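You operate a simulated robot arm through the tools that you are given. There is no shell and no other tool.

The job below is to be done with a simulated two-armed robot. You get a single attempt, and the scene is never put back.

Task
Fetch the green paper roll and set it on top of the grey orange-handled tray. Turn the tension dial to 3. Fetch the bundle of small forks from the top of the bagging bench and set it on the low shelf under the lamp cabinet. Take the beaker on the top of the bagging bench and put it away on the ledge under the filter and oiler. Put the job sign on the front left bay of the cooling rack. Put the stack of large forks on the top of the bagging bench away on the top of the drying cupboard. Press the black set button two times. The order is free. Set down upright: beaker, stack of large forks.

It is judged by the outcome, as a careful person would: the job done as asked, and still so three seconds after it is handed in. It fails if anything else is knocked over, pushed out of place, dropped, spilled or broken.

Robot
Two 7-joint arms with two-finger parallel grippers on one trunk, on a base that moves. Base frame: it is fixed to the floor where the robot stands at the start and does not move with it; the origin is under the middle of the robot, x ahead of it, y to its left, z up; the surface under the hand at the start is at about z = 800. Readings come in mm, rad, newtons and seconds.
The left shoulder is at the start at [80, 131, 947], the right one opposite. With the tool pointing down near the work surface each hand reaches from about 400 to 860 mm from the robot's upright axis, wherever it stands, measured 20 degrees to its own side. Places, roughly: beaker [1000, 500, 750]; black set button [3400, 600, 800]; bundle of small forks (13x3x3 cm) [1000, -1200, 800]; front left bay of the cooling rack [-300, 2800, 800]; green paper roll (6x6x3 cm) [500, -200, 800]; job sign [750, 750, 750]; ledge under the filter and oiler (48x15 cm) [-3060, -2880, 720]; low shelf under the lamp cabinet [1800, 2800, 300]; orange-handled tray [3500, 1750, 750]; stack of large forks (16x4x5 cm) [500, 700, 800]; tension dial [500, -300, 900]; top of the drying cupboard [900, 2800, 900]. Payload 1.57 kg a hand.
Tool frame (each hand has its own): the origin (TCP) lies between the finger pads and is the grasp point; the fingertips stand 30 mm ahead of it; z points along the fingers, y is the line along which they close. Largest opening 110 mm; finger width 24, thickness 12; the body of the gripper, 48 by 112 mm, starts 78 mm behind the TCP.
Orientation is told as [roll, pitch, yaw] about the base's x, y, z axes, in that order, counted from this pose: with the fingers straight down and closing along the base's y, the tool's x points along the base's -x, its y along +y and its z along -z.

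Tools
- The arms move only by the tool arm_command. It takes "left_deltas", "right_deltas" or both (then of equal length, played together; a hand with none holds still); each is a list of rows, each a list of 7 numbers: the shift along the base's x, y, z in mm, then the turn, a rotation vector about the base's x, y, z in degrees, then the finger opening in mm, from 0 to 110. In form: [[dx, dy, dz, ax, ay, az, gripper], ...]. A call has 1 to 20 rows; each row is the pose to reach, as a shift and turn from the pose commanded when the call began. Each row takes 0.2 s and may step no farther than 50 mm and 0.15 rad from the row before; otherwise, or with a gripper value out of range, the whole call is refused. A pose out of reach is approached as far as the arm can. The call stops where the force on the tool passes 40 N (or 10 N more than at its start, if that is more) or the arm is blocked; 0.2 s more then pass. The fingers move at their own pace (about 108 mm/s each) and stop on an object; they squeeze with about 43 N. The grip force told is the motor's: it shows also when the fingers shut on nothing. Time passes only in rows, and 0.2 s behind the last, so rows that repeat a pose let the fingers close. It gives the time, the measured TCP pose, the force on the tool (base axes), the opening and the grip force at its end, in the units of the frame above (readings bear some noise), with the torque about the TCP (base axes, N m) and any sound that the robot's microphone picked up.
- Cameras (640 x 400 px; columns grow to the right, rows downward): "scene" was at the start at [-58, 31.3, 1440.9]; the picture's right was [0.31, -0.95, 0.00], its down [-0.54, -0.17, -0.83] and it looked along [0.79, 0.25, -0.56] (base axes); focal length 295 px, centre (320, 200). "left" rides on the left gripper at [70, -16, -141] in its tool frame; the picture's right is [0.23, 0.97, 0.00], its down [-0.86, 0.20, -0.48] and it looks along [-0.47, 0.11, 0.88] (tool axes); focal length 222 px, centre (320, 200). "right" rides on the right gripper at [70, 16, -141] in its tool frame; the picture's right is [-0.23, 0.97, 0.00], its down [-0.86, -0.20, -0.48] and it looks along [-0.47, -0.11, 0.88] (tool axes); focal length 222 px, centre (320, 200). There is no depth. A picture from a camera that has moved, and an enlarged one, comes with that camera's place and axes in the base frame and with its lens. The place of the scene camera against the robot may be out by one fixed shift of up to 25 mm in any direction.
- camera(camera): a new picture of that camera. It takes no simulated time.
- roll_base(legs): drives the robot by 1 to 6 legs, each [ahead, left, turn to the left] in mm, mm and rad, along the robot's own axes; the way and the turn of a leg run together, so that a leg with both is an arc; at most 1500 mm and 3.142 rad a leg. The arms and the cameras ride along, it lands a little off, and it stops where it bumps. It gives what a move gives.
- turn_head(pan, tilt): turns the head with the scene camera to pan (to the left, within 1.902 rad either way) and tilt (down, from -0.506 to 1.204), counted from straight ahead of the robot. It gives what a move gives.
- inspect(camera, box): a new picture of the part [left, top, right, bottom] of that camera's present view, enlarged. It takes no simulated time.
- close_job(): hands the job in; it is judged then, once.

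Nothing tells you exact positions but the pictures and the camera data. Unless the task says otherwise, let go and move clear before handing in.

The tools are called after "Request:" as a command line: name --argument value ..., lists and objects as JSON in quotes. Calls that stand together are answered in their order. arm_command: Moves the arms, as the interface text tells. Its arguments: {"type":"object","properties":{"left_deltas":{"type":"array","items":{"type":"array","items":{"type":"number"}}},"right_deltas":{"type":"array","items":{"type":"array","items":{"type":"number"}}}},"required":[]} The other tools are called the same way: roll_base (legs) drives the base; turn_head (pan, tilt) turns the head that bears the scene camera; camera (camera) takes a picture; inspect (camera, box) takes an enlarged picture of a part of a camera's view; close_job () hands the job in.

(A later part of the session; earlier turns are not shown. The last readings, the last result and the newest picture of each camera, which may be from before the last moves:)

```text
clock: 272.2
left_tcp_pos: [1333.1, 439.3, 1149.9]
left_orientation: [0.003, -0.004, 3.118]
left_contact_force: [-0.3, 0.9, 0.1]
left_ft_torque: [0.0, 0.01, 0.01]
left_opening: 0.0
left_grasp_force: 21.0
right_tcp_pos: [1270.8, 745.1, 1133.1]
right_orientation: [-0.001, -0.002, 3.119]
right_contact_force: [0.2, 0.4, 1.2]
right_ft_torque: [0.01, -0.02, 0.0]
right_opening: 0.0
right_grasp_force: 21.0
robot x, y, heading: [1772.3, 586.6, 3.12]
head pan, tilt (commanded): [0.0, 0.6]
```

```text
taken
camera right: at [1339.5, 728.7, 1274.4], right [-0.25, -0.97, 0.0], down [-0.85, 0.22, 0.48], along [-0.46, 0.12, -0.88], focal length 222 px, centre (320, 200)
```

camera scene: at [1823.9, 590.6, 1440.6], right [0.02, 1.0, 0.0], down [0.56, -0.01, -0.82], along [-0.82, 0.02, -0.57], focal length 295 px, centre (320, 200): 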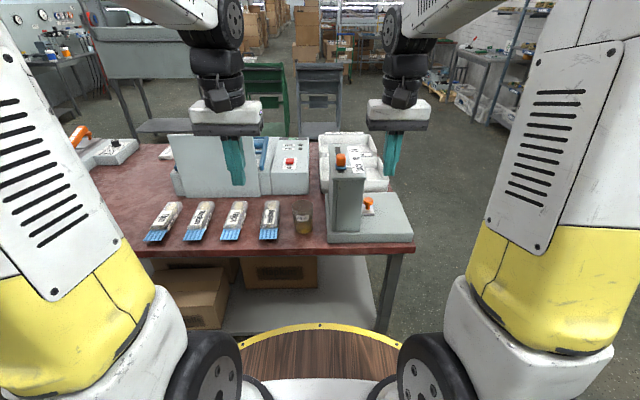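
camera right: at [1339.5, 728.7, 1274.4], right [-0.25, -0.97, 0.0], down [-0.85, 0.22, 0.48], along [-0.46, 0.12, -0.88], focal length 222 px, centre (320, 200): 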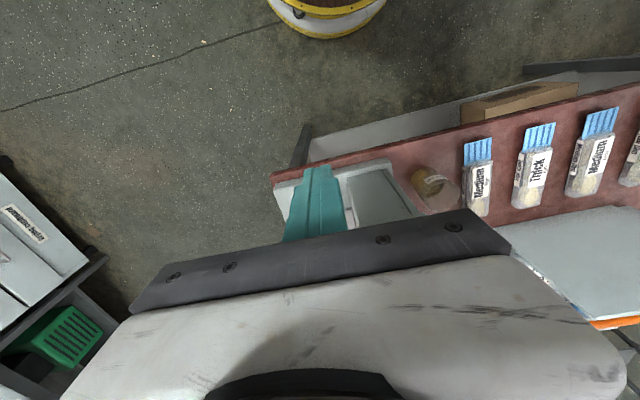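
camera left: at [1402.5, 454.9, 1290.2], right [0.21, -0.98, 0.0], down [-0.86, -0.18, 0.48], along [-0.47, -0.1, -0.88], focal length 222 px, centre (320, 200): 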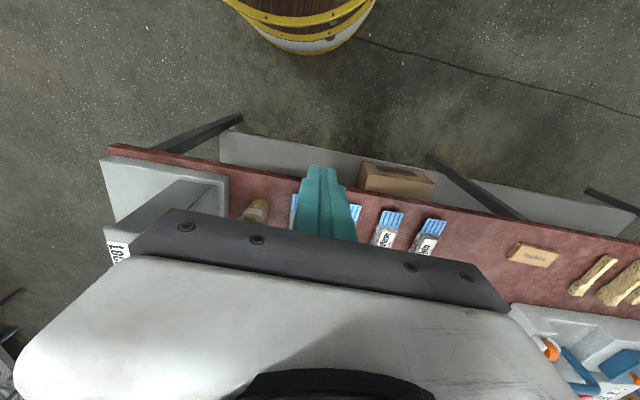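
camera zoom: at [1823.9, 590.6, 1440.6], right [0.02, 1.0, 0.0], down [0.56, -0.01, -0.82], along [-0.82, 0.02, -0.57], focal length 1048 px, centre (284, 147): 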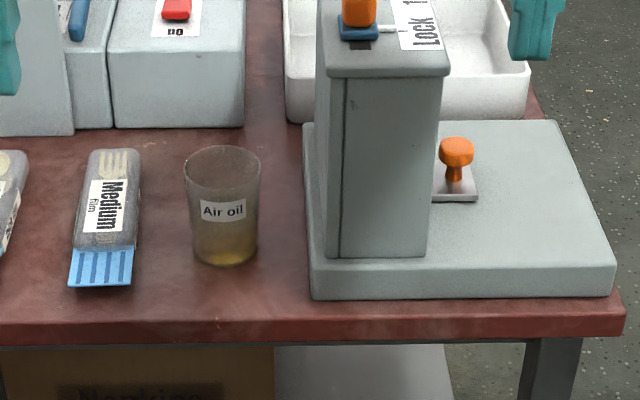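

The beaker ("Air oil") stands at about (1062, 555), ~100 mm tall, ~65 mm wide, with liquid in it. Before choosing the grasp, I look at the destination at the far corner.

Request:
inspect --camera "scene" --box '[0, 0, 140, 130]'

Request:
turn_head --pan 0.6 --tilt 0.3

Request:
camera --camera "scene"

```text
3.08 times, centred on (70, 65) of scene
camera zoom: at [1823.9, 590.6, 1440.6], right [0.02, 1.0, 0.0], down [0.56, -0.01, -0.82], along [-0.82, 0.02, -0.57], focal length 907 px, centre (1089, 615)
```

zoom: 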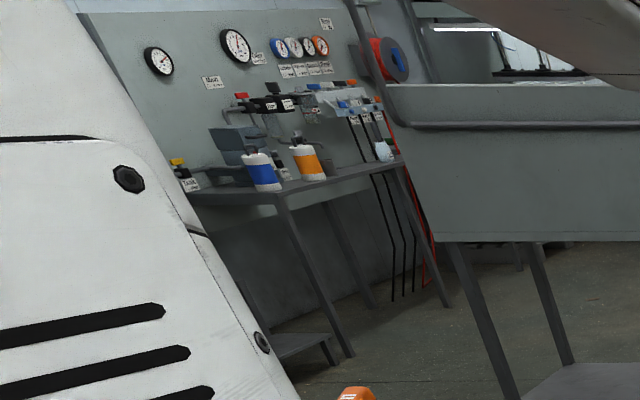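

```text
clock: 273.2
left_tcp_pos: [1332.8, 439.8, 1150.7]
left_orientation: [0.004, -0.004, 3.119]
left_contact_force: [0.1, -0.6, 0.6]
left_ft_torque: [-0.02, 0.0, 0.01]
left_opening: 0.0
left_grasp_force: 21.3
right_tcp_pos: [1271.2, 746.1, 1132.1]
right_orientation: [0.001, 0.0, 3.119]
right_contact_force: [0.4, 0.3, 0.0]
right_ft_torque: [-0.01, -0.01, 0.0]
right_opening: 0.0
right_grasp_force: 21.8
robot x, y, heading: [1776.2, 587.4, 3.125]
head pan, tilt (commanded): [0.6, 0.3]
```

```text
taken
camera scene: at [1834.2, 537.6, 1468.1], right [-0.55, 0.84, 0.0], down [0.25, 0.16, -0.96], along [-0.8, -0.52, -0.3], focal length 295 px, centre (320, 200)
```

scene: 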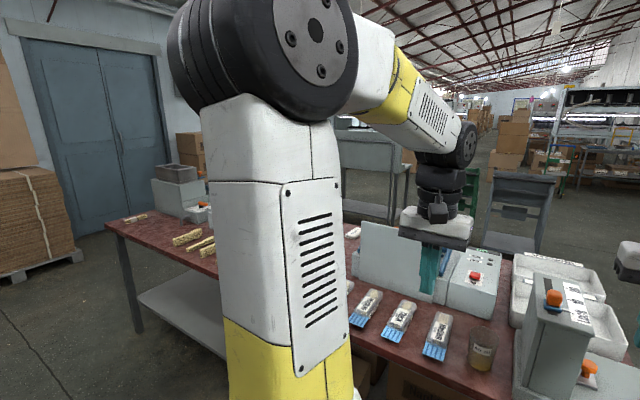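

I'll use a near-horizontal side grasp with the right hand (fingers either side of the beaker), which also suits a shelf with things above it. First I shift the base 120 mm so the beaker is in the right hand's zone, and swing the hand to point forward.

Request:
roll_base --legs '[[0, 120, 0.018]]'

Request:
turn_head --pan -0.1 --tilt 0.7

Request:
arm_command --right_deltas '[[10, -10, 0, 0, 7, 0, 0], [20, -20, 0, 0, 14, 0, 30], [30, -30, 0, 0, 21, 0, 60], [40, -40, -5, 0, 28, 0, 90], [50, -50, -10, 0, 35, 0, 100], [60, -60, -20, 0, 42, 0, 100], [70, -68, -35, 0, 49, 0, 100], [80, -72, -55, 0, 56, 0, 100], [85, -72, -75, 0, 63, 0, 100], [90, -72, -95, 0, 70, 0, 100], [90, -72, -95, 0, 70, 0, 100]]'

Request:
camera --camera "right"

Request:
camera --camera "scene"

```text
clock: 274.5
left_tcp_pos: [1334.9, 310.2, 1150.8]
left_orientation: [0.004, -0.003, 3.139]
left_contact_force: [0.2, 0.0, -0.3]
left_ft_torque: [-0.06, 0.02, 0.03]
left_opening: 0.0
left_grasp_force: 20.9
right_tcp_pos: [1266.3, 615.2, 1132.5]
right_orientation: [0.002, 0.0, 3.137]
right_contact_force: [0.5, -0.2, -0.2]
right_ft_torque: [-0.02, 0.02, 0.01]
right_opening: 0.0
right_grasp_force: 21.8
robot x, y, heading: [1775.5, 465.5, 3.14]
head pan, tilt (commanded): [0.6, 0.3]
```

```text
clock: 275.5
left_tcp_pos: [1335.0, 310.8, 1149.3]
left_orientation: [0.004, -0.005, 3.138]
left_contact_force: [-0.1, 0.0, -0.4]
left_ft_torque: [-0.01, -0.02, -0.04]
left_opening: 0.0
left_grasp_force: 20.6
right_tcp_pos: [1266.9, 616.0, 1132.8]
right_orientation: [0.0, 0.0, 3.136]
right_contact_force: [0.7, -0.2, -0.6]
right_ft_torque: [-0.02, -0.02, -0.02]
right_opening: 0.0
right_grasp_force: 21.6
robot x, y, heading: [1778.5, 466.9, 3.138]
head pan, tilt (commanded): [-0.099, 0.7]
```

```text
clock: 277.9
left_tcp_pos: [1334.3, 311.9, 1149.3]
left_orientation: [0.005, -0.003, 3.138]
left_contact_force: [-1.4, 0.0, 0.5]
left_ft_torque: [0.0, -0.01, -0.01]
left_opening: 0.2
left_grasp_force: 21.3
right_tcp_pos: [1246.9, 450.4, 1092.0]
right_orientation: [0.015, -1.222, 3.128]
right_contact_force: [0.1, 0.7, -0.6]
right_ft_torque: [-0.01, 0.02, 0.01]
right_opening: 100.0
right_grasp_force: 0.1
right hand out of reach, approached as far as the arm can: row 7, 8, 9, 10, 11
robot x, y, heading: [1772.5, 463.2, 3.138]
head pan, tilt (commanded): [-0.099, 0.7]
```

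```text
taken
camera right: at [1403.3, 434.7, 1074.7], right [-0.08, -0.97, 0.22], down [0.16, 0.2, 0.97], along [-0.98, 0.11, 0.14], focal length 222 px, centre (320, 200)
```

right: 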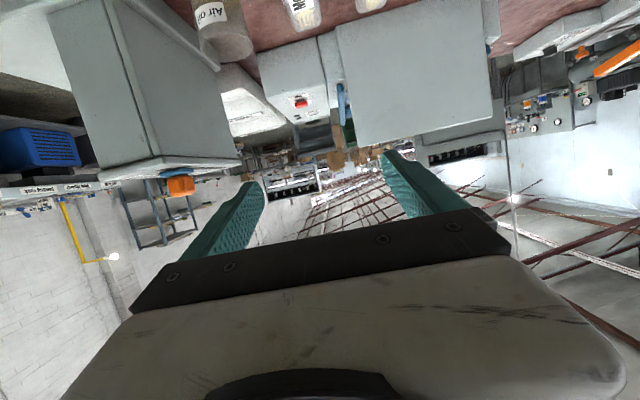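

```text
taken
camera scene: at [1826.4, 479.5, 1432.0], right [0.1, 0.99, 0.0], down [0.64, -0.06, -0.76], along [-0.76, 0.08, -0.64], focal length 295 px, centre (320, 200)
```

scene: 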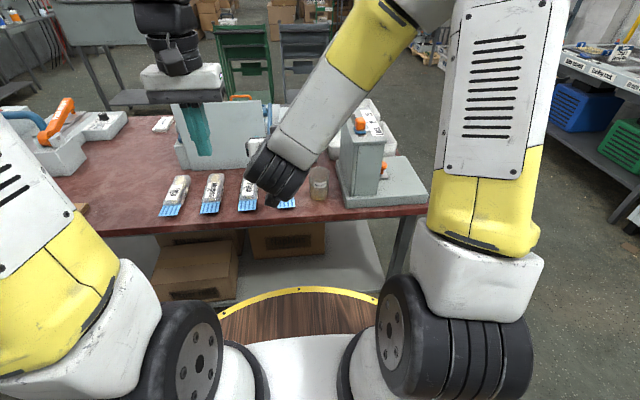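

The hand was too close to the body for that pose, but the orientation is right. I back the base off 150 mm, then bring the hand to the pre-grasp point in line with the beaker.

Request:
roll_base --legs '[[-150, 0, 0]]'

Request:
arm_command --right_deltas '[[-30, 20, 0, 0, 0, 0, 100], [-60, 40, 0, 0, 0, 0, 100], [-90, 60, -10, 0, 0, 0, 100], [-120, 80, -25, 0, 0, 0, 100], [-145, 98, -45, 0, 0, 0, 100], [-160, 106, -75, 0, 0, 0, 100], [-160, 106, -75, 0, 0, 0, 100]]'

Request:
camera --camera "scene"

Request:
camera --camera "right"

```text
clock: 279.3
left_tcp_pos: [1486.0, 311.5, 1149.8]
left_orientation: [0.004, -0.003, 3.136]
left_contact_force: [-0.9, 0.3, 0.0]
left_ft_torque: [0.0, -0.01, 0.0]
left_opening: 0.1
left_grasp_force: 21.2
right_tcp_pos: [1397.4, 450.3, 1092.0]
right_orientation: [0.012, -1.218, 3.128]
right_contact_force: [0.5, -0.4, -0.8]
right_ft_torque: [-0.02, 0.02, 0.01]
right_opening: 100.0
right_grasp_force: 0.1
robot x, y, heading: [1923.1, 467.1, 3.14]
head pan, tilt (commanded): [-0.099, 0.7]
```

```text
clock: 280.9
left_tcp_pos: [1486.1, 312.0, 1150.8]
left_orientation: [0.002, -0.004, 3.136]
left_contact_force: [-0.6, 0.8, -0.8]
left_ft_torque: [-0.01, 0.0, 0.02]
left_opening: 0.0
left_grasp_force: 20.9
right_tcp_pos: [1237.5, 556.3, 1018.4]
right_orientation: [0.013, -1.223, 3.127]
right_contact_force: [0.3, -0.2, 1.6]
right_ft_torque: [-0.01, -0.01, -0.02]
right_opening: 99.7
right_grasp_force: 0.1
robot x, y, heading: [1924.3, 465.6, 3.138]
head pan, tilt (commanded): [-0.099, 0.7]
```

```text
taken
camera scene: at [1977.7, 479.4, 1432.0], right [0.1, 0.99, 0.0], down [0.64, -0.07, -0.76], along [-0.76, 0.08, -0.64], focal length 295 px, centre (320, 200)
```

scene: 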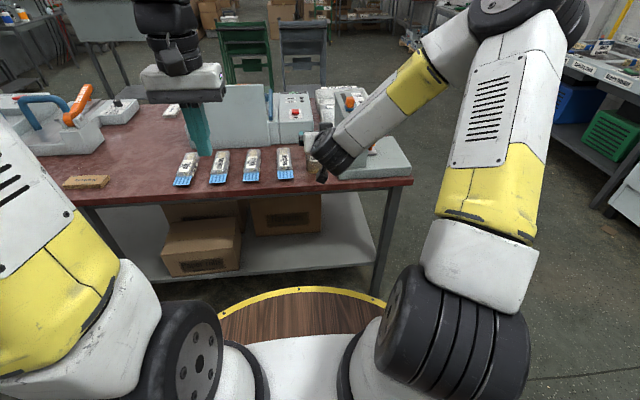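

```text
taken
camera right: at [1394.3, 540.9, 1000.6], right [-0.08, -0.97, 0.22], down [0.16, 0.2, 0.97], along [-0.98, 0.11, 0.14], focal length 222 px, centre (320, 200)
```

right: 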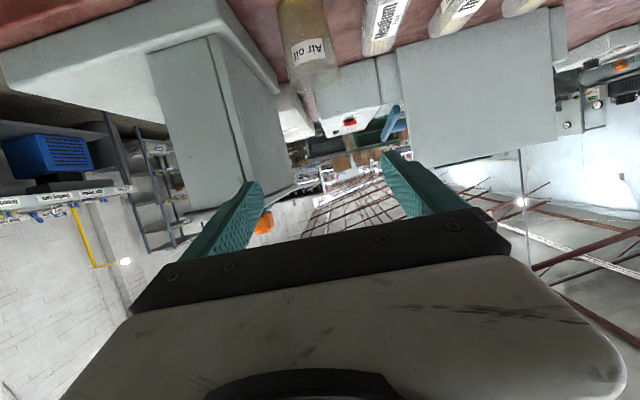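

Request:
arm_command --right_deltas '[[0, 0, -40, 0, 0, 0, 100], [0, 0, -80, 0, 0, 0, 100], [0, 0, -120, 0, 0, 0, 100], [0, 0, -150, 0, 0, 0, 100], [0, 0, -150, 0, 0, 0, 100]]'

Request:
camera --camera "right"

Request:
inspect --camera "scene" --box '[240, 80, 420, 220]'

```text
clock: 282.1
left_tcp_pos: [1485.3, 312.1, 1150.4]
left_orientation: [0.003, -0.004, 3.136]
left_contact_force: [-0.5, -0.2, -0.1]
left_ft_torque: [0.01, -0.02, 0.05]
left_opening: 0.1
left_grasp_force: 21.4
right_tcp_pos: [1240.7, 531.7, 869.7]
right_orientation: [-0.017, -1.218, 3.129]
right_contact_force: [0.2, 0.1, 0.1]
right_ft_torque: [0.04, -0.01, -0.03]
right_opening: 99.7
right_grasp_force: 0.0
right hand out of reach, approached as far as the arm can: row 2, 3, 4, 5
robot x, y, heading: [1924.9, 471.6, 3.141]
head pan, tilt (commanded): [-0.099, 0.7]
```

```text
taken
camera right: at [1396.3, 513.1, 852.8], right [-0.11, -0.97, 0.21], down [0.16, 0.19, 0.97], along [-0.98, 0.14, 0.13], focal length 222 px, centre (320, 200)
```

right: 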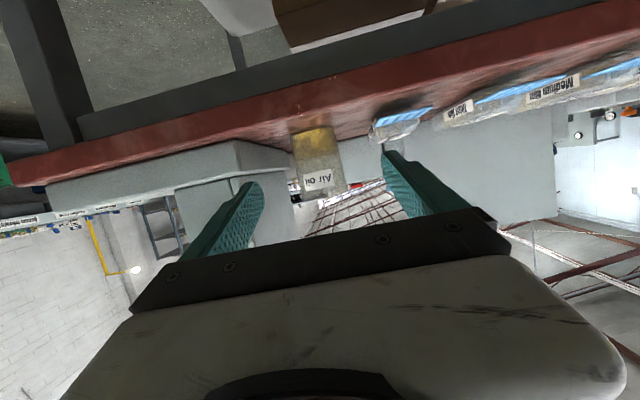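

```text
2.86 times, centred on (330, 150) of scene
camera zoom: at [1977.7, 479.4, 1432.0], right [0.1, 0.99, 0.0], down [0.64, -0.07, -0.76], along [-0.76, 0.08, -0.64], focal length 842 px, centre (291, 343)
```

zoom: 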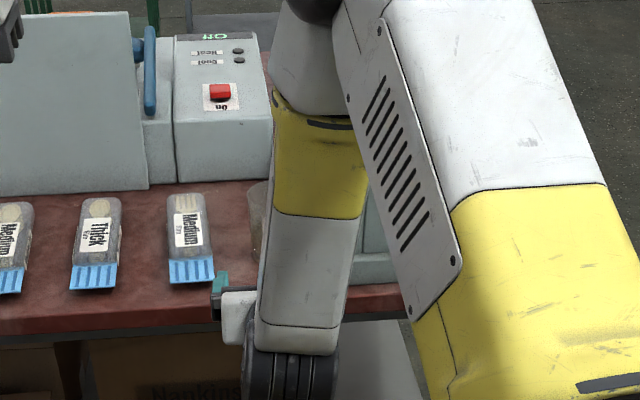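

The beaker is centred between the fingers at y≈551. I advance straight towards it.

Request:
arm_command --right_deltas '[[-20, 10, -4, 0, 0, 0, 100], [-45, 19, -8, 0, 0, 0, 100], [-70, 19, -12, 0, 0, 0, 100], [-95, 19, -13, 0, 0, 0, 100], [-95, 19, -13, 0, 0, 0, 100]]'

Request:
camera --camera "right"

Request:
inspect --camera "scene" --box '[240, 80, 420, 220]'

```text
clock: 283.3
left_tcp_pos: [1484.4, 312.0, 1150.4]
left_orientation: [0.003, -0.002, 3.135]
left_contact_force: [0.2, -0.3, -0.7]
left_ft_torque: [0.01, -0.05, 0.01]
left_opening: 0.0
left_grasp_force: 21.6
right_tcp_pos: [1145.3, 528.1, 860.3]
right_orientation: [-0.017, -1.216, 3.126]
right_contact_force: [-0.2, -0.5, 0.4]
right_ft_torque: [0.0, 0.02, 0.0]
right_opening: 99.8
right_grasp_force: 0.2
right hand out of reach, approached as far as the arm can: row 1, 2, 3, 4, 5
robot x, y, heading: [1925.9, 466.1, 3.14]
head pan, tilt (commanded): [-0.099, 0.7]
```

```text
taken
camera right: at [1300.8, 507.8, 844.2], right [-0.11, -0.97, 0.21], down [0.16, 0.19, 0.97], along [-0.98, 0.14, 0.13], focal length 222 px, centre (320, 200)
```

right: 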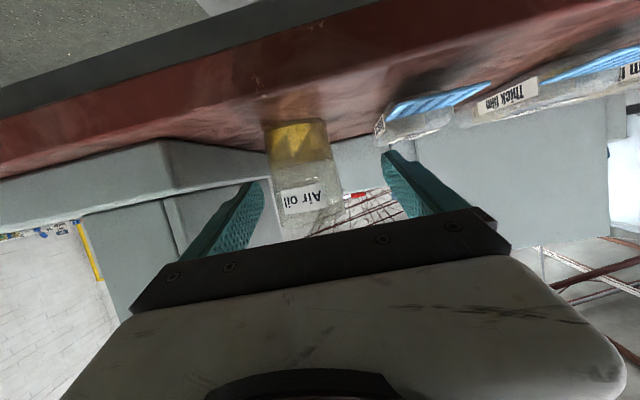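

```text
2.86 times, centred on (330, 150) of scene
camera zoom: at [1977.7, 479.3, 1432.0], right [0.1, 0.99, 0.0], down [0.64, -0.07, -0.76], along [-0.76, 0.08, -0.64], focal length 842 px, centre (291, 343)
```

zoom: 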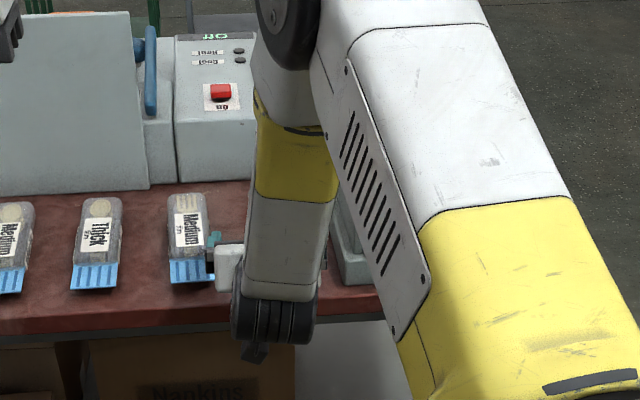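

The arm's joints limit the sideways motion in this folded pose. I back the base 130 mm and shift it 20 mm to the right, so the arm works more stretched.

Request:
roll_base --legs '[[-130, -22, 0]]'

Request:
arm_command --right_deltas '[[-30, 0, 0, 0, 0, 0, 100], [-60, 0, 0, 0, 0, 0, 100], [-90, 0, 0, 0, 0, 0, 100], [-90, 0, 0, 0, 0, 0, 100]]'

Request:
camera --camera "right"

Request:
inspect --camera "scene" --box '[240, 60, 420, 200]'

```text
clock: 284.6
left_tcp_pos: [1617.6, 334.5, 1151.0]
left_orientation: [0.004, -0.003, 3.139]
left_contact_force: [0.5, -0.1, 0.4]
left_ft_torque: [-0.01, 0.0, -0.03]
left_opening: 0.0
left_grasp_force: 21.0
right_tcp_pos: [1276.9, 548.8, 861.0]
right_orientation: [-0.017, -1.216, 3.127]
right_contact_force: [-0.1, 0.5, 0.2]
right_ft_torque: [-0.02, -0.03, 0.0]
right_opening: 99.9
right_grasp_force: 0.0
robot x, y, heading: [2061.0, 490.8, 3.141]
head pan, tilt (commanded): [-0.099, 0.7]
```

```text
clock: 285.6
left_tcp_pos: [1615.9, 333.7, 1149.2]
left_orientation: [0.003, -0.002, 3.139]
left_contact_force: [0.0, 0.1, 0.1]
left_ft_torque: [0.0, -0.01, 0.0]
left_opening: 0.1
left_grasp_force: 21.0
right_tcp_pos: [1187.5, 547.5, 857.7]
right_orientation: [-0.014, -1.216, 3.128]
right_contact_force: [1.1, -0.2, 0.3]
right_ft_torque: [-0.02, -0.01, 0.02]
right_opening: 100.0
right_grasp_force: 0.1
robot x, y, heading: [2058.9, 487.5, 3.146]
head pan, tilt (commanded): [-0.099, 0.7]
```

```text
taken
camera right: at [1343.5, 528.5, 842.7], right [-0.11, -0.97, 0.21], down [0.16, 0.19, 0.97], along [-0.98, 0.14, 0.13], focal length 222 px, centre (320, 200)
```

right: 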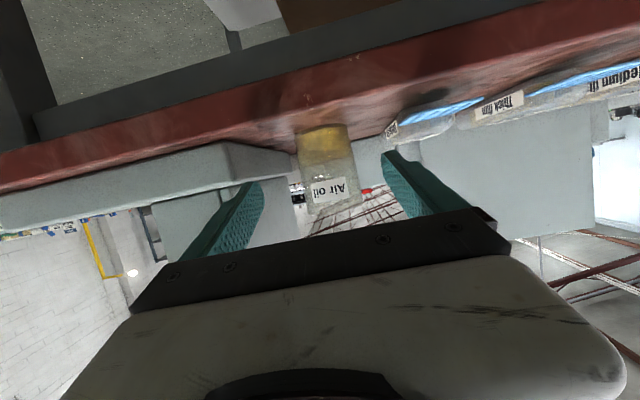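

```text
2.86 times, centred on (330, 130) of scene
camera zoom: at [2109.1, 501.2, 1432.0], right [0.1, 0.99, 0.0], down [0.64, -0.06, -0.76], along [-0.76, 0.08, -0.64], focal length 842 px, centre (291, 400)
```

zoom: 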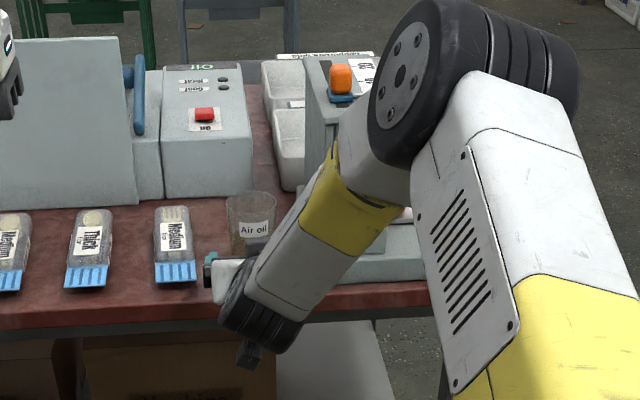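

Now it tracks properly. The beaker axis is at about (1058, 549). I advance 120 mm around it.

Request:
arm_command --right_deltas '[[-30, 1, 0, 0, 0, 0, 100], [-60, 2, 0, 0, 0, 0, 100], [-90, 2, 0, 0, 0, 0, 100], [-105, 2, 0, 0, 0, 0, 100], [-105, 2, 0, 0, 0, 0, 100]]'

Request:
camera --camera "right"

Request:
inspect --camera "scene" --box '[260, 80, 400, 190]'

```text
clock: 286.8
left_tcp_pos: [1618.1, 333.6, 1149.9]
left_orientation: [0.005, -0.004, 3.138]
left_contact_force: [1.2, -0.4, -0.2]
left_ft_torque: [0.03, -0.02, 0.05]
left_opening: 0.0
left_grasp_force: 21.3
right_tcp_pos: [1080.9, 550.5, 859.9]
right_orientation: [-0.016, -1.216, 3.127]
right_contact_force: [0.1, -0.4, 0.6]
right_ft_torque: [0.0, -0.01, 0.01]
right_opening: 100.0
right_grasp_force: 0.1
robot x, y, heading: [2057.4, 487.7, 3.144]
head pan, tilt (commanded): [-0.099, 0.7]
```

```text
taken
camera right: at [1237.6, 530.9, 843.2], right [-0.11, -0.97, 0.21], down [0.16, 0.19, 0.97], along [-0.98, 0.14, 0.13], focal length 222 px, centre (320, 200)
```

right: 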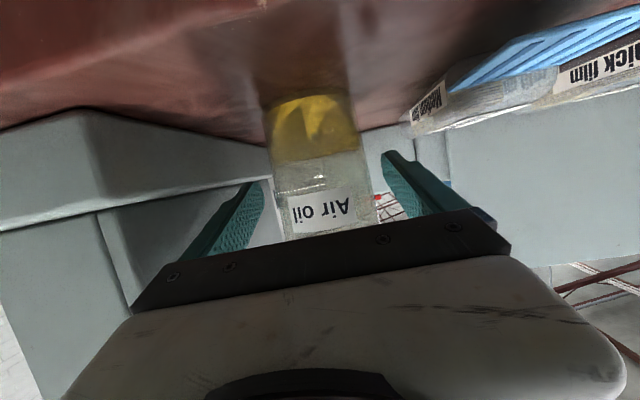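

```text
3.64 times, centred on (330, 135) of scene
camera zoom: at [2109.1, 501.2, 1432.0], right [0.1, 0.99, 0.0], down [0.64, -0.06, -0.76], along [-0.76, 0.08, -0.64], focal length 1072 px, centre (284, 436)
```

zoom: 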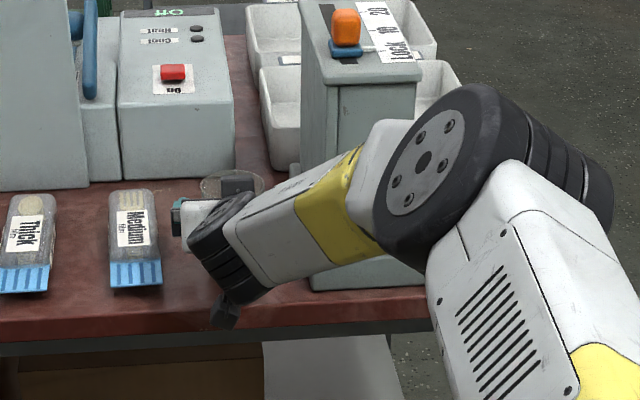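

The wrist view shows the beaker (axis x≈1085) is already between the pads. I close on it.

Request:
arm_command --right_deltas '[[0, 0, 0, 0, 0, 0, 80], [0, 0, 0, 0, 0, 0, 60], [0, 0, 0, 0, 0, 0, 50], [0, 0, 0, 0, 0, 0, 50], [0, 0, 0, 0, 0, 0, 50]]'

Request:
camera --camera "right"

```text
clock: 288.0
left_tcp_pos: [1617.2, 333.7, 1151.0]
left_orientation: [0.004, -0.003, 3.138]
left_contact_force: [-0.2, -1.0, 0.2]
left_ft_torque: [0.04, -0.01, 0.0]
left_opening: 0.2
left_grasp_force: 21.1
right_tcp_pos: [1082.1, 551.1, 860.0]
right_orientation: [-0.014, -1.217, 3.128]
right_contact_force: [-0.7, -0.9, 1.3]
right_ft_torque: [0.04, 0.05, -0.01]
right_opening: 65.8
right_grasp_force: 43.0
robot x, y, heading: [2056.0, 489.1, 3.141]
head pan, tilt (commanded): [-0.099, 0.7]
```

```text
taken
camera right: at [1237.6, 530.8, 843.4], right [-0.11, -0.97, 0.21], down [0.16, 0.19, 0.97], along [-0.98, 0.14, 0.13], focal length 222 px, centre (320, 200)
```

right: 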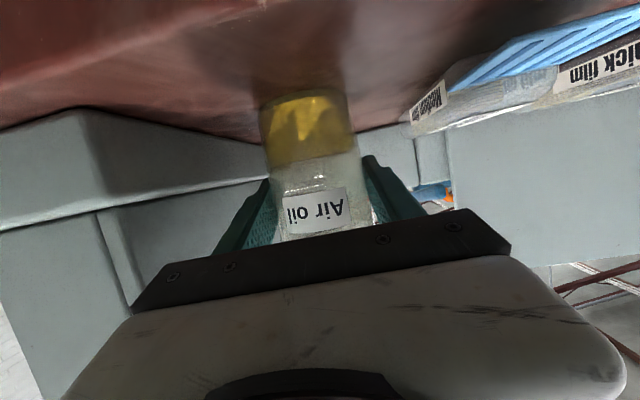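

Gripped at 65.8 mm. I lift slowly and straight.

Request:
arm_command --right_deltas '[[0, 0, 8, 0, 0, 0, 50], [0, 0, 20, 0, 0, 0, 50], [0, 0, 35, 0, 0, 0, 50], [0, 0, 50, 0, 0, 0, 50], [0, 0, 65, 0, 0, 0, 50], [0, 0, 80, 0, 0, 0, 50], [0, 0, 95, 0, 0, 0, 50], [0, 0, 110, 0, 0, 0, 50], [0, 0, 120, 0, 0, 0, 50], [0, 0, 120, 0, 0, 0, 50]]'

Request:
camera --camera "right"

Request:
camera --camera "scene"

```text
clock: 290.2
left_tcp_pos: [1617.4, 332.5, 1150.7]
left_orientation: [0.005, -0.002, 3.138]
left_contact_force: [0.2, 0.1, 0.0]
left_ft_torque: [-0.01, -0.02, 0.03]
left_opening: 0.0
left_grasp_force: 21.5
right_tcp_pos: [1080.1, 552.2, 981.4]
right_orientation: [-0.013, -1.218, 3.127]
right_contact_force: [-0.5, -0.8, -1.2]
right_ft_torque: [-0.02, -0.02, 0.0]
right_opening: 65.8
right_grasp_force: 42.7
robot x, y, heading: [2058.0, 488.4, 3.142]
head pan, tilt (commanded): [-0.099, 0.7]
```

```text
taken
camera right: at [1237.0, 530.8, 964.9], right [-0.11, -0.97, 0.21], down [0.16, 0.19, 0.97], along [-0.98, 0.14, 0.13], focal length 222 px, centre (320, 200)
```

right: 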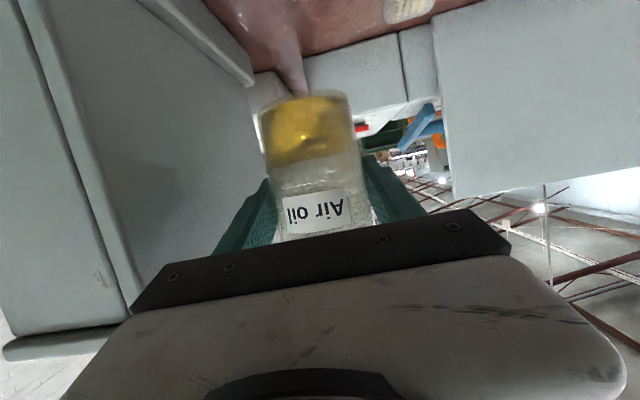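

```text
taken
camera scene: at [2109.0, 501.2, 1432.0], right [0.1, 0.99, 0.0], down [0.64, -0.06, -0.76], along [-0.76, 0.08, -0.64], focal length 295 px, centre (320, 200)
```

scene: 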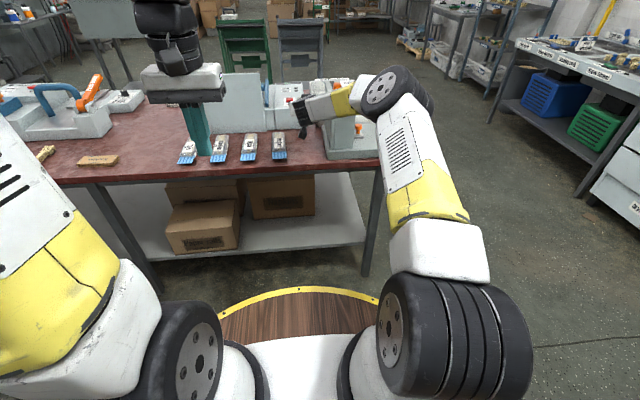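

The beaker is upright in the hand. I retract it from the bench, then drive towards the far corner in stages.

Request:
roll_base --legs '[[-200, 0, 0]]'

Request:
arm_command --right_deltas '[[30, 0, 4, 0, 0, 0, 50], [60, 0, 8, 0, 0, 0, 50], [90, 0, 12, 0, 0, 0, 50], [120, 0, 18, 0, 0, 0, 50], [150, 0, 24, 0, 0, 0, 50], [180, 0, 30, 0, 0, 0, 50], [210, 0, 36, 0, 0, 0, 50], [240, 0, 40, 0, 0, 0, 50], [260, 0, 42, 0, 0, 0, 50], [260, 0, 42, 0, 0, 0, 50]]'

Request:
roll_base --legs '[[0, 1250, 0], [0, 1200, 0], [1400, 0, 0], [1400, 0, 0]]'

Request:
turn_head --pan 0.3 --tilt 0.35

Request:
camera --camera "scene"

Request:
camera --camera "right"

```text
clock: 291.8
left_tcp_pos: [1820.2, 333.5, 1150.0]
left_orientation: [0.005, -0.004, 3.137]
left_contact_force: [-0.5, 0.7, 0.1]
left_ft_torque: [0.02, 0.0, 0.01]
left_opening: 0.2
left_grasp_force: 20.9
right_tcp_pos: [1283.6, 551.8, 980.1]
right_orientation: [-0.017, -1.217, 3.128]
right_contact_force: [0.4, 0.4, -1.8]
right_ft_torque: [0.01, -0.04, -0.04]
right_opening: 65.9
right_grasp_force: 43.3
robot x, y, heading: [2263.7, 486.7, 3.14]
head pan, tilt (commanded): [-0.099, 0.7]
```

```text
clock: 294.0
left_tcp_pos: [1821.0, 333.8, 1151.1]
left_orientation: [0.003, -0.004, 3.135]
left_contact_force: [-0.4, -1.3, 0.0]
left_ft_torque: [-0.01, -0.04, -0.03]
left_opening: 0.0
left_grasp_force: 21.5
right_tcp_pos: [1545.9, 550.6, 1023.0]
right_orientation: [-0.013, -1.216, 3.126]
right_contact_force: [0.0, -0.3, -0.8]
right_ft_torque: [0.05, -0.03, 0.0]
right_opening: 65.6
right_grasp_force: 42.5
robot x, y, heading: [2259.4, 488.7, 3.139]
head pan, tilt (commanded): [-0.099, 0.7]
```

```text
clock: 318.9
left_tcp_pos: [-972.2, -2071.7, 1150.4]
left_orientation: [0.003, -0.004, 3.124]
left_contact_force: [-0.3, 0.0, 0.4]
left_ft_torque: [0.0, 0.01, 0.01]
left_opening: 0.1
left_grasp_force: 21.6
right_tcp_pos: [-1244.9, -1850.3, 1023.4]
right_orientation: [-0.016, -1.217, 3.112]
right_contact_force: [-0.1, 0.7, -1.2]
right_ft_torque: [0.02, -0.02, -0.03]
right_opening: 65.5
right_grasp_force: 43.3
robot x, y, heading: [-530.7, -1922.7, 3.124]
head pan, tilt (commanded): [-0.099, 0.7]
```

```text
clock: 319.7
left_tcp_pos: [-971.9, -2072.2, 1151.2]
left_orientation: [0.004, -0.003, 3.122]
left_contact_force: [0.6, 0.0, 0.4]
left_ft_torque: [-0.02, 0.01, 0.01]
left_opening: 0.0
left_grasp_force: 21.4
right_tcp_pos: [-1243.2, -1851.2, 1022.7]
right_orientation: [-0.016, -1.218, 3.111]
right_contact_force: [0.6, 0.2, -1.9]
right_ft_torque: [0.04, 0.03, 0.03]
right_opening: 65.4
right_grasp_force: 43.7
robot x, y, heading: [-533.4, -1922.2, 3.123]
head pan, tilt (commanded): [0.3, 0.351]
```

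```text
taken
camera scene: at [-482.6, -1947.1, 1463.3], right [-0.28, 0.96, 0.0], down [0.33, 0.1, -0.94], along [-0.9, -0.26, -0.34], focal length 295 px, centre (320, 200)
```

scene: 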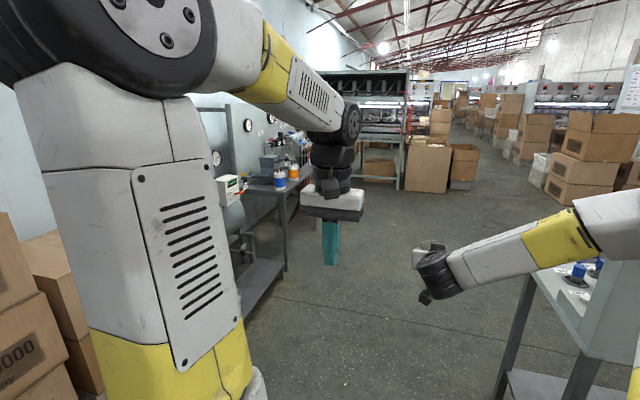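

```text
taken
camera right: at [-1088.4, -1872.5, 1006.4], right [-0.12, -0.97, 0.21], down [0.16, 0.19, 0.97], along [-0.98, 0.15, 0.13], focal length 222 px, centre (320, 200)
```

right: 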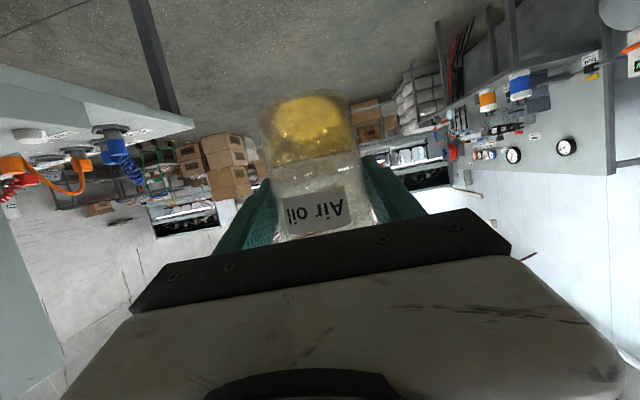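

Request:
inspect --camera "scene" --box '[190, 90, 340, 300]'

Request:
inspect --camera "right" --box '[420, 0, 640, 200]'

```text
1.90 times, centred on (265, 195) of scene
camera zoom: at [-482.6, -1947.1, 1463.3], right [-0.28, 0.96, 0.0], down [0.33, 0.1, -0.94], along [-0.9, -0.26, -0.34], focal length 561 px, centre (425, 210)
```

zoom: 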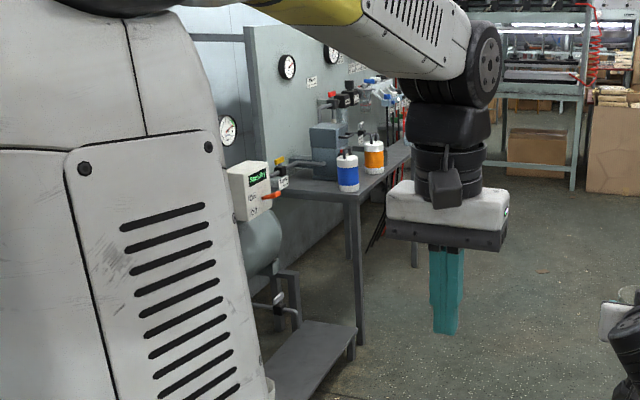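

```text
2.00 times, centred on (530, 100) of right
camera zoom: at [-1088.4, -1872.5, 1006.4], right [-0.12, -0.97, 0.21], down [0.16, 0.19, 0.97], along [-0.98, 0.15, 0.13], focal length 444 px, centre (-100, 400)
```

zoom: 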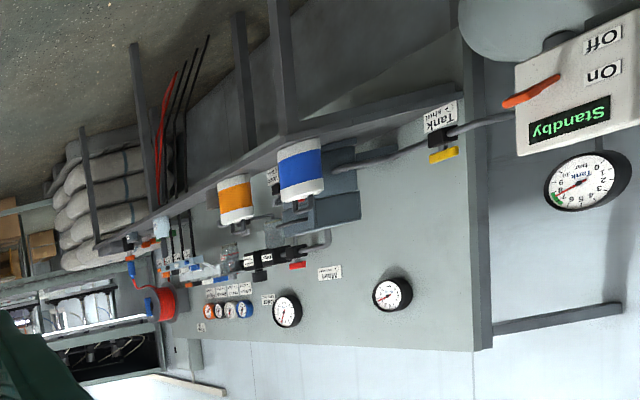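

The air station is ahead-left along the wall: a narrow bench with a blue-banded and an orange-banded bowl, valves and gauges. I drive on and turn to face it.

Request:
roll_base --legs '[[1100, 0, 0.015], [1050, 0, 0], [0, 0, 1.571]]'

Request:
turn_head --pan -0.1 --tilt 0.45

Request:
camera --camera "scene"

Request:
camera --camera "right"

```text
clock: 334.0
left_tcp_pos: [-2480.9, -2346.1, 1150.0]
left_orientation: [0.003, -0.004, -1.582]
left_contact_force: [0.0, -0.3, -0.5]
left_ft_torque: [-0.01, -0.02, 0.0]
left_opening: 0.0
left_grasp_force: 21.2
right_tcp_pos: [-2700.0, -2620.4, 1023.0]
right_orientation: [-0.017, -1.218, -1.591]
right_contact_force: [-0.3, 0.0, -1.7]
right_ft_torque: [-0.03, 0.03, -0.01]
right_opening: 65.7
right_grasp_force: 43.1
robot x, y, heading: [-2632.5, -1906.8, -1.576]
head pan, tilt (commanded): [0.3, 0.351]
```

```text
clock: 334.9
left_tcp_pos: [-2480.4, -2345.3, 1149.8]
left_orientation: [0.005, -0.004, -1.578]
left_contact_force: [-0.2, -0.5, 0.0]
left_ft_torque: [0.0, 0.04, 0.01]
left_opening: 0.0
left_grasp_force: 21.1
right_tcp_pos: [-2699.3, -2621.1, 1021.9]
right_orientation: [-0.017, -1.217, -1.591]
right_contact_force: [0.2, -0.9, -1.1]
right_ft_torque: [0.01, 0.01, 0.0]
right_opening: 65.7
right_grasp_force: 43.1
robot x, y, heading: [-2636.4, -1904.4, -1.576]
head pan, tilt (commanded): [-0.099, 0.45]
```

```text
taken
camera scene: at [-2645.6, -1854.5, 1454.2], right [-0.99, 0.1, 0.0], down [0.05, 0.43, -0.9], along [-0.09, -0.9, -0.44], focal length 295 px, centre (320, 200)
```

scene: 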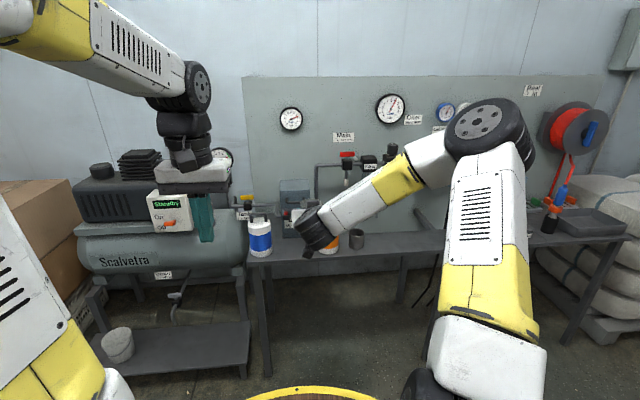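

```text
taken
camera right: at [-2678.0, -2463.6, 1006.4], right [0.97, -0.11, 0.21], down [-0.19, 0.16, 0.97], along [-0.14, -0.98, 0.13], focal length 222 px, centre (320, 200)
```

right: 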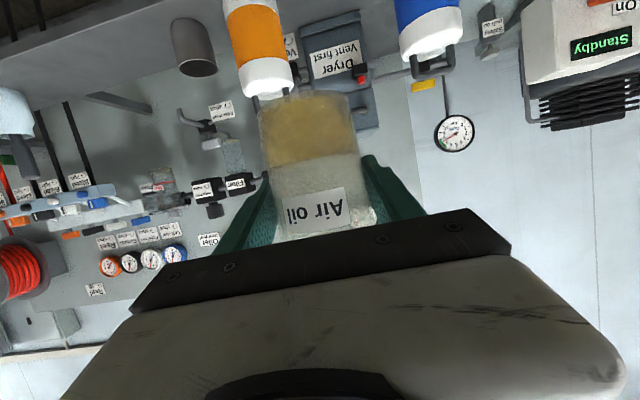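

Request:
inspect --camera "right" --box '[80, 0, 320, 260]'

Request:
inspect --camera "scene" --box '[240, 80, 640, 300]'

```text
1.54 times, centred on (200, 130) of right
camera zoom: at [-2678.0, -2463.6, 1006.4], right [0.97, -0.11, 0.21], down [-0.19, 0.16, 0.97], along [-0.14, -0.98, 0.13], focal length 342 px, centre (505, 308)
```

zoom: 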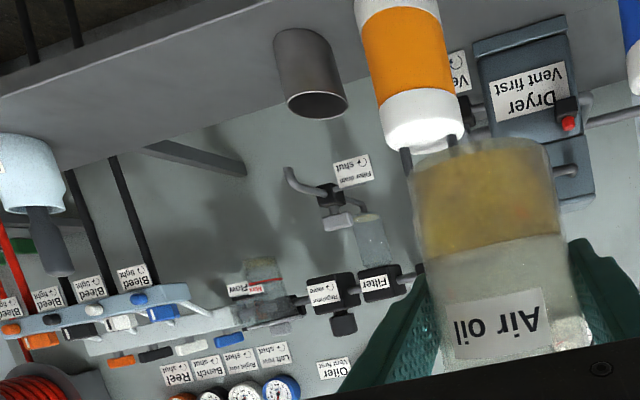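

```text
1.60 times, centred on (440, 190) of scene
camera zoom: at [-2645.6, -1854.5, 1454.2], right [-0.99, 0.1, 0.0], down [0.05, 0.43, -0.9], along [-0.09, -0.9, -0.44], focal length 472 px, centre (128, 216)
```

zoom: 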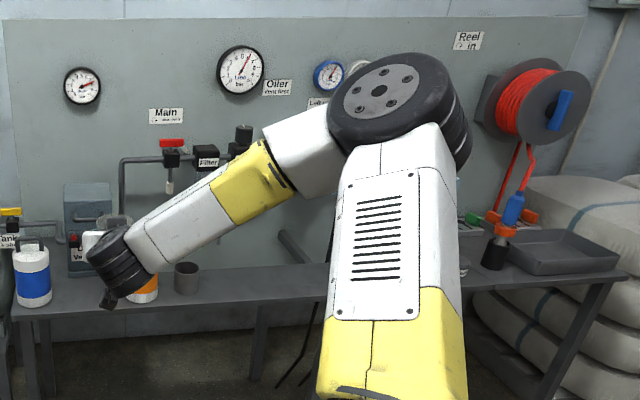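

The narrow bench under the labelled Filter and Oiler is the ledge (z≈720, depth ≈150 mm, y −2820…−2970); a grey cup stands at x≈−2890, and x≈−3090 is free. I strafe right to line the hand up.

Request:
roll_base --legs '[[0, -385, 0.005]]'

Request:
turn_head --pan 0.1 --tilt 0.55

Request:
camera --camera "scene"

Request:
camera --camera "right"

Request:
camera --camera "left"

```text
clock: 337.3
left_tcp_pos: [-2859.4, -2344.4, 1148.8]
left_orientation: [0.004, -0.003, -1.578]
left_contact_force: [-0.3, -0.2, 0.1]
left_ft_torque: [-0.03, -0.01, 0.0]
left_opening: 0.0
left_grasp_force: 21.1
right_tcp_pos: [-3078.1, -2619.0, 1021.5]
right_orientation: [-0.016, -1.216, -1.588]
right_contact_force: [-0.7, -0.1, 0.6]
right_ft_torque: [-0.01, -0.02, 0.01]
right_opening: 65.5
right_grasp_force: 43.0
robot x, y, heading: [-3016.5, -1902.1, -1.573]
head pan, tilt (commanded): [-0.099, 0.45]
```

```text
clock: 338.0
left_tcp_pos: [-2860.9, -2344.8, 1149.5]
left_orientation: [0.003, -0.003, -1.578]
left_contact_force: [-0.3, -0.5, -0.3]
left_ft_torque: [0.0, 0.02, -0.02]
left_opening: 0.2
left_grasp_force: 21.0
right_tcp_pos: [-3077.9, -2619.4, 1022.5]
right_orientation: [-0.012, -1.217, -1.59]
right_contact_force: [0.4, -0.1, -1.2]
right_ft_torque: [-0.05, -0.03, -0.01]
right_opening: 65.8
right_grasp_force: 42.8
robot x, y, heading: [-3013.8, -1901.7, -1.573]
head pan, tilt (commanded): [0.099, 0.55]
```

```text
taken
camera scene: at [-3006.6, -1850.7, 1445.2], right [-1.0, -0.09, 0.0], down [-0.05, 0.52, -0.85], along [0.08, -0.85, -0.52], focal length 295 px, centre (320, 200)
```

scene: 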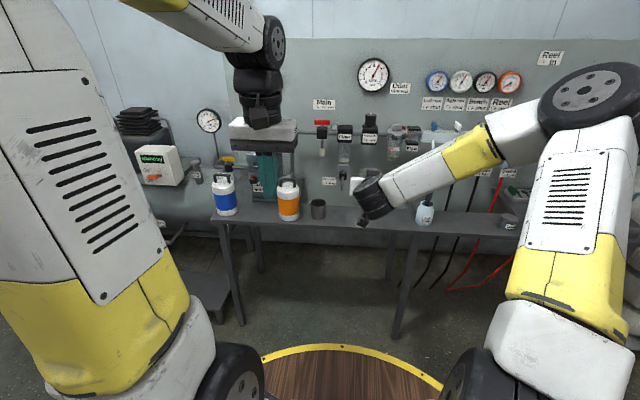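

```text
taken
camera right: at [-3056.2, -2461.9, 1006.3], right [0.97, -0.11, 0.21], down [-0.19, 0.16, 0.97], along [-0.14, -0.98, 0.13], focal length 222 px, centre (320, 200)
```

right: 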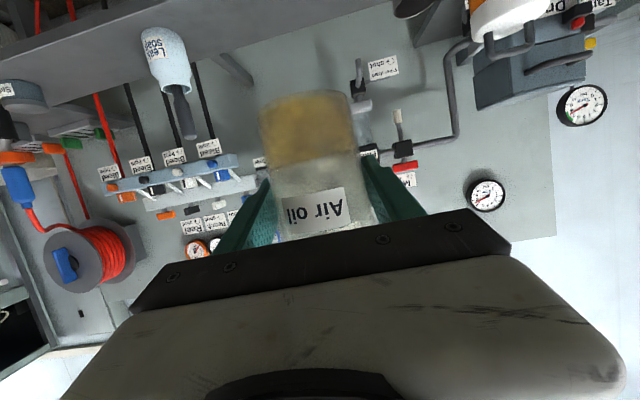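

```text
taken
camera left: at [-2876.6, -2274.7, 1290.2], right [0.98, 0.22, 0.0], down [0.19, -0.86, 0.48], along [0.11, -0.47, -0.88], focal length 222 px, centre (320, 200)
```

left: 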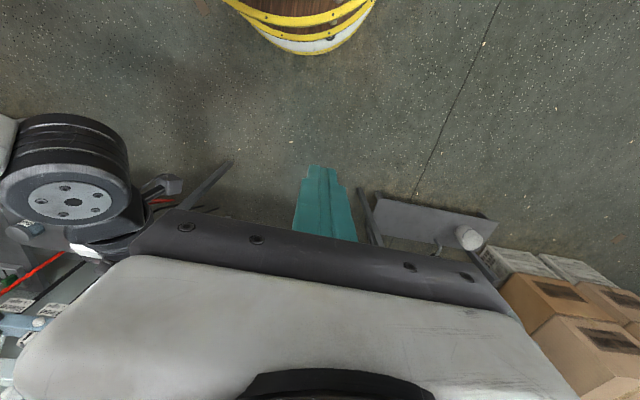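

Free ledge lies between the cup (x≈−2897) and the soap bottle (x≈−3339); I aim for x≈−3105. I extend the hand towards it and lower in front of the ledge.

Request:
arm_command --right_deltas '[[-4, -20, 0, 0, 0, 0, 50], [-8, -40, 0, 0, 0, 0, 50], [-12, -60, 0, 0, 0, 0, 50], [-16, -80, -5, 0, 0, 0, 50], [-20, -100, -15, 0, 0, 0, 50], [-24, -105, -35, 0, 0, 0, 50], [-27, -105, -60, 0, 0, 0, 50], [-27, -105, -90, 0, 0, 0, 50], [-27, -105, -120, 0, 0, 0, 50], [-27, -105, -150, 0, 0, 0, 50], [-27, -105, -180, 0, 0, 0, 50], [-27, -105, -195, 0, 0, 0, 50], [-27, -105, -195, 0, 0, 0, 50]]'

Request:
camera --camera "right"

Request:
camera --camera "scene"

```text
clock: 340.8
left_tcp_pos: [-2859.8, -2344.9, 1151.0]
left_orientation: [0.004, -0.003, -1.577]
left_contact_force: [0.1, 0.2, 0.1]
left_ft_torque: [0.02, 0.0, 0.0]
left_opening: 0.0
left_grasp_force: 20.9
right_tcp_pos: [-3088.8, -2724.3, 830.2]
right_orientation: [-0.035, -1.215, -1.588]
right_contact_force: [-0.1, -0.2, -1.6]
right_ft_torque: [-0.01, 0.0, 0.03]
right_opening: 65.6
right_grasp_force: 43.4
right hand out of reach, approached as far as the arm can: row 10, 11, 12, 13
robot x, y, heading: [-3009.5, -1907.0, -1.58]
head pan, tilt (commanded): [0.099, 0.55]
```

```text
taken
camera right: at [-3065.5, -2567.5, 813.9], right [0.97, -0.13, 0.2], down [-0.18, 0.16, 0.97], along [-0.16, -0.98, 0.13], focal length 222 px, centre (320, 200)
```

right: 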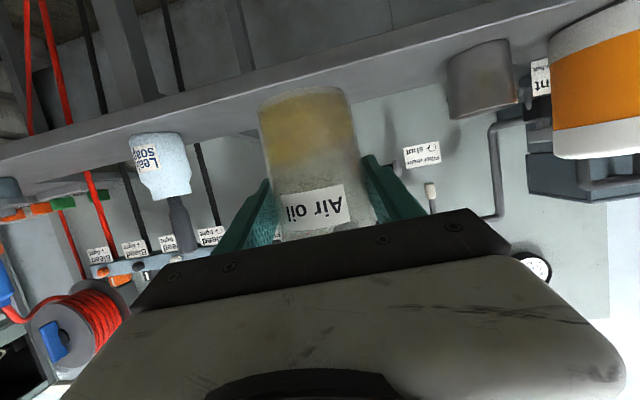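

```text
taken
camera scene: at [-3006.5, -1850.7, 1445.2], right [-1.0, -0.1, 0.0], down [-0.05, 0.52, -0.85], along [0.08, -0.85, -0.52], focal length 295 px, centre (320, 200)
```

scene: 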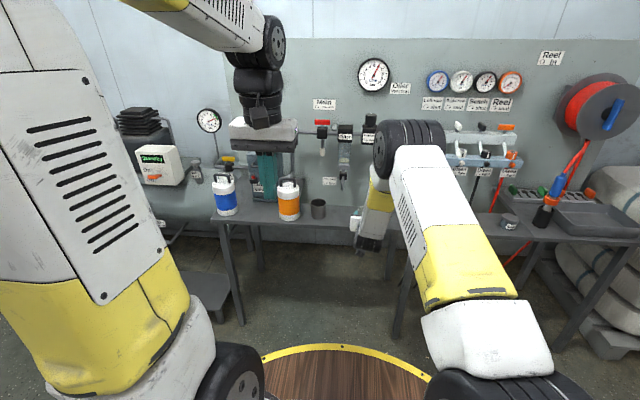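

Request:
inspect --camera "right" --box '[100, 0, 560, 220]'

```text
1.39 times, centred on (330, 110) of right
camera zoom: at [-3065.5, -2567.5, 813.9], right [0.97, -0.13, 0.2], down [-0.18, 0.16, 0.97], along [-0.16, -0.98, 0.13], focal length 309 px, centre (306, 325)
```

zoom: 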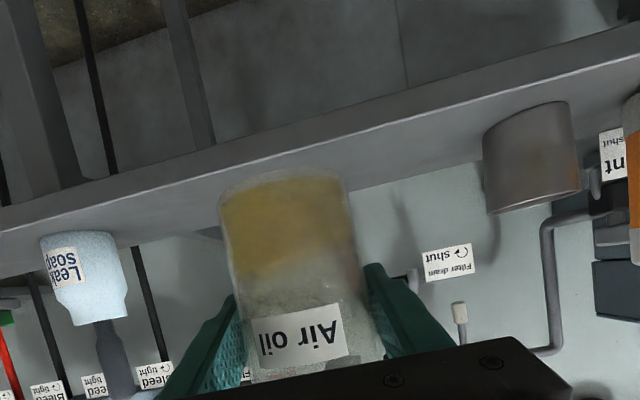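

The ledge top is at z≈728 with its front edge near y≈−2796. I extend forward at z≈825 to bring the beaker over the ledge.

Request:
arm_command --right_deltas '[[0, -22, 0, 0, 0, 0, 50], [0, -44, 0, 0, 0, 0, 50], [0, -66, 0, 0, 0, 0, 50], [0, -88, 0, 0, 0, 0, 50], [0, -110, -2, 0, 0, 0, 50], [0, -125, -4, 0, 0, 0, 50], [0, -140, -6, 0, 0, 0, 50], [0, -140, -6, 0, 0, 0, 50]]'

Request:
camera --camera "right"

Request:
camera --camera "scene"

```text
clock: 342.6
left_tcp_pos: [-2858.6, -2344.4, 1150.7]
left_orientation: [0.004, -0.005, -1.578]
left_contact_force: [0.4, 0.0, 0.0]
left_ft_torque: [0.0, 0.01, -0.01]
left_opening: 0.0
left_grasp_force: 21.1
right_tcp_pos: [-3087.7, -2866.0, 823.8]
right_orientation: [-0.015, -1.217, -1.587]
right_contact_force: [0.0, -0.3, -1.1]
right_ft_torque: [0.01, -0.01, 0.03]
right_opening: 65.6
right_grasp_force: 43.0
right hand out of reach, approached as far as the arm can: row 1
robot x, y, heading: [-3015.2, -1906.6, -1.568]
head pan, tilt (commanded): [0.099, 0.55]
```

```text
taken
camera right: at [-3066.8, -2708.5, 806.7], right [0.97, -0.11, 0.21], down [-0.19, 0.16, 0.97], along [-0.14, -0.98, 0.13], focal length 222 px, centre (320, 200)
```

right: 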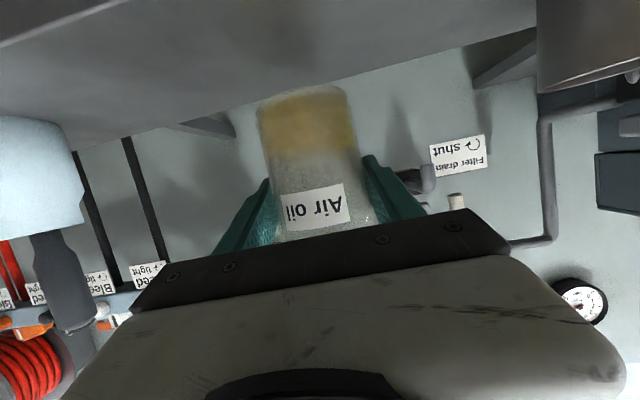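

```text
taken
camera scene: at [-3006.6, -1850.8, 1445.2], right [-1.0, -0.1, 0.0], down [-0.05, 0.52, -0.85], along [0.08, -0.85, -0.52], focal length 295 px, centre (320, 200)
```

scene: 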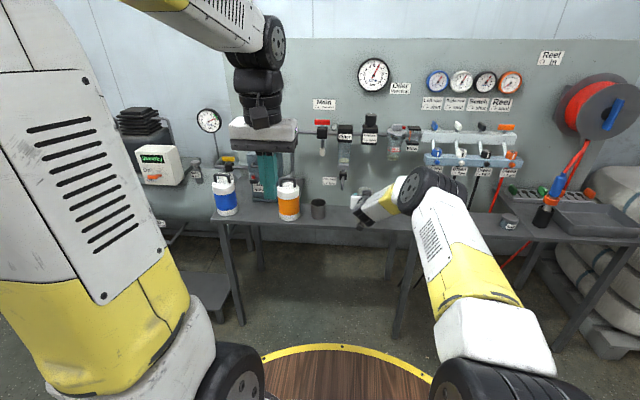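

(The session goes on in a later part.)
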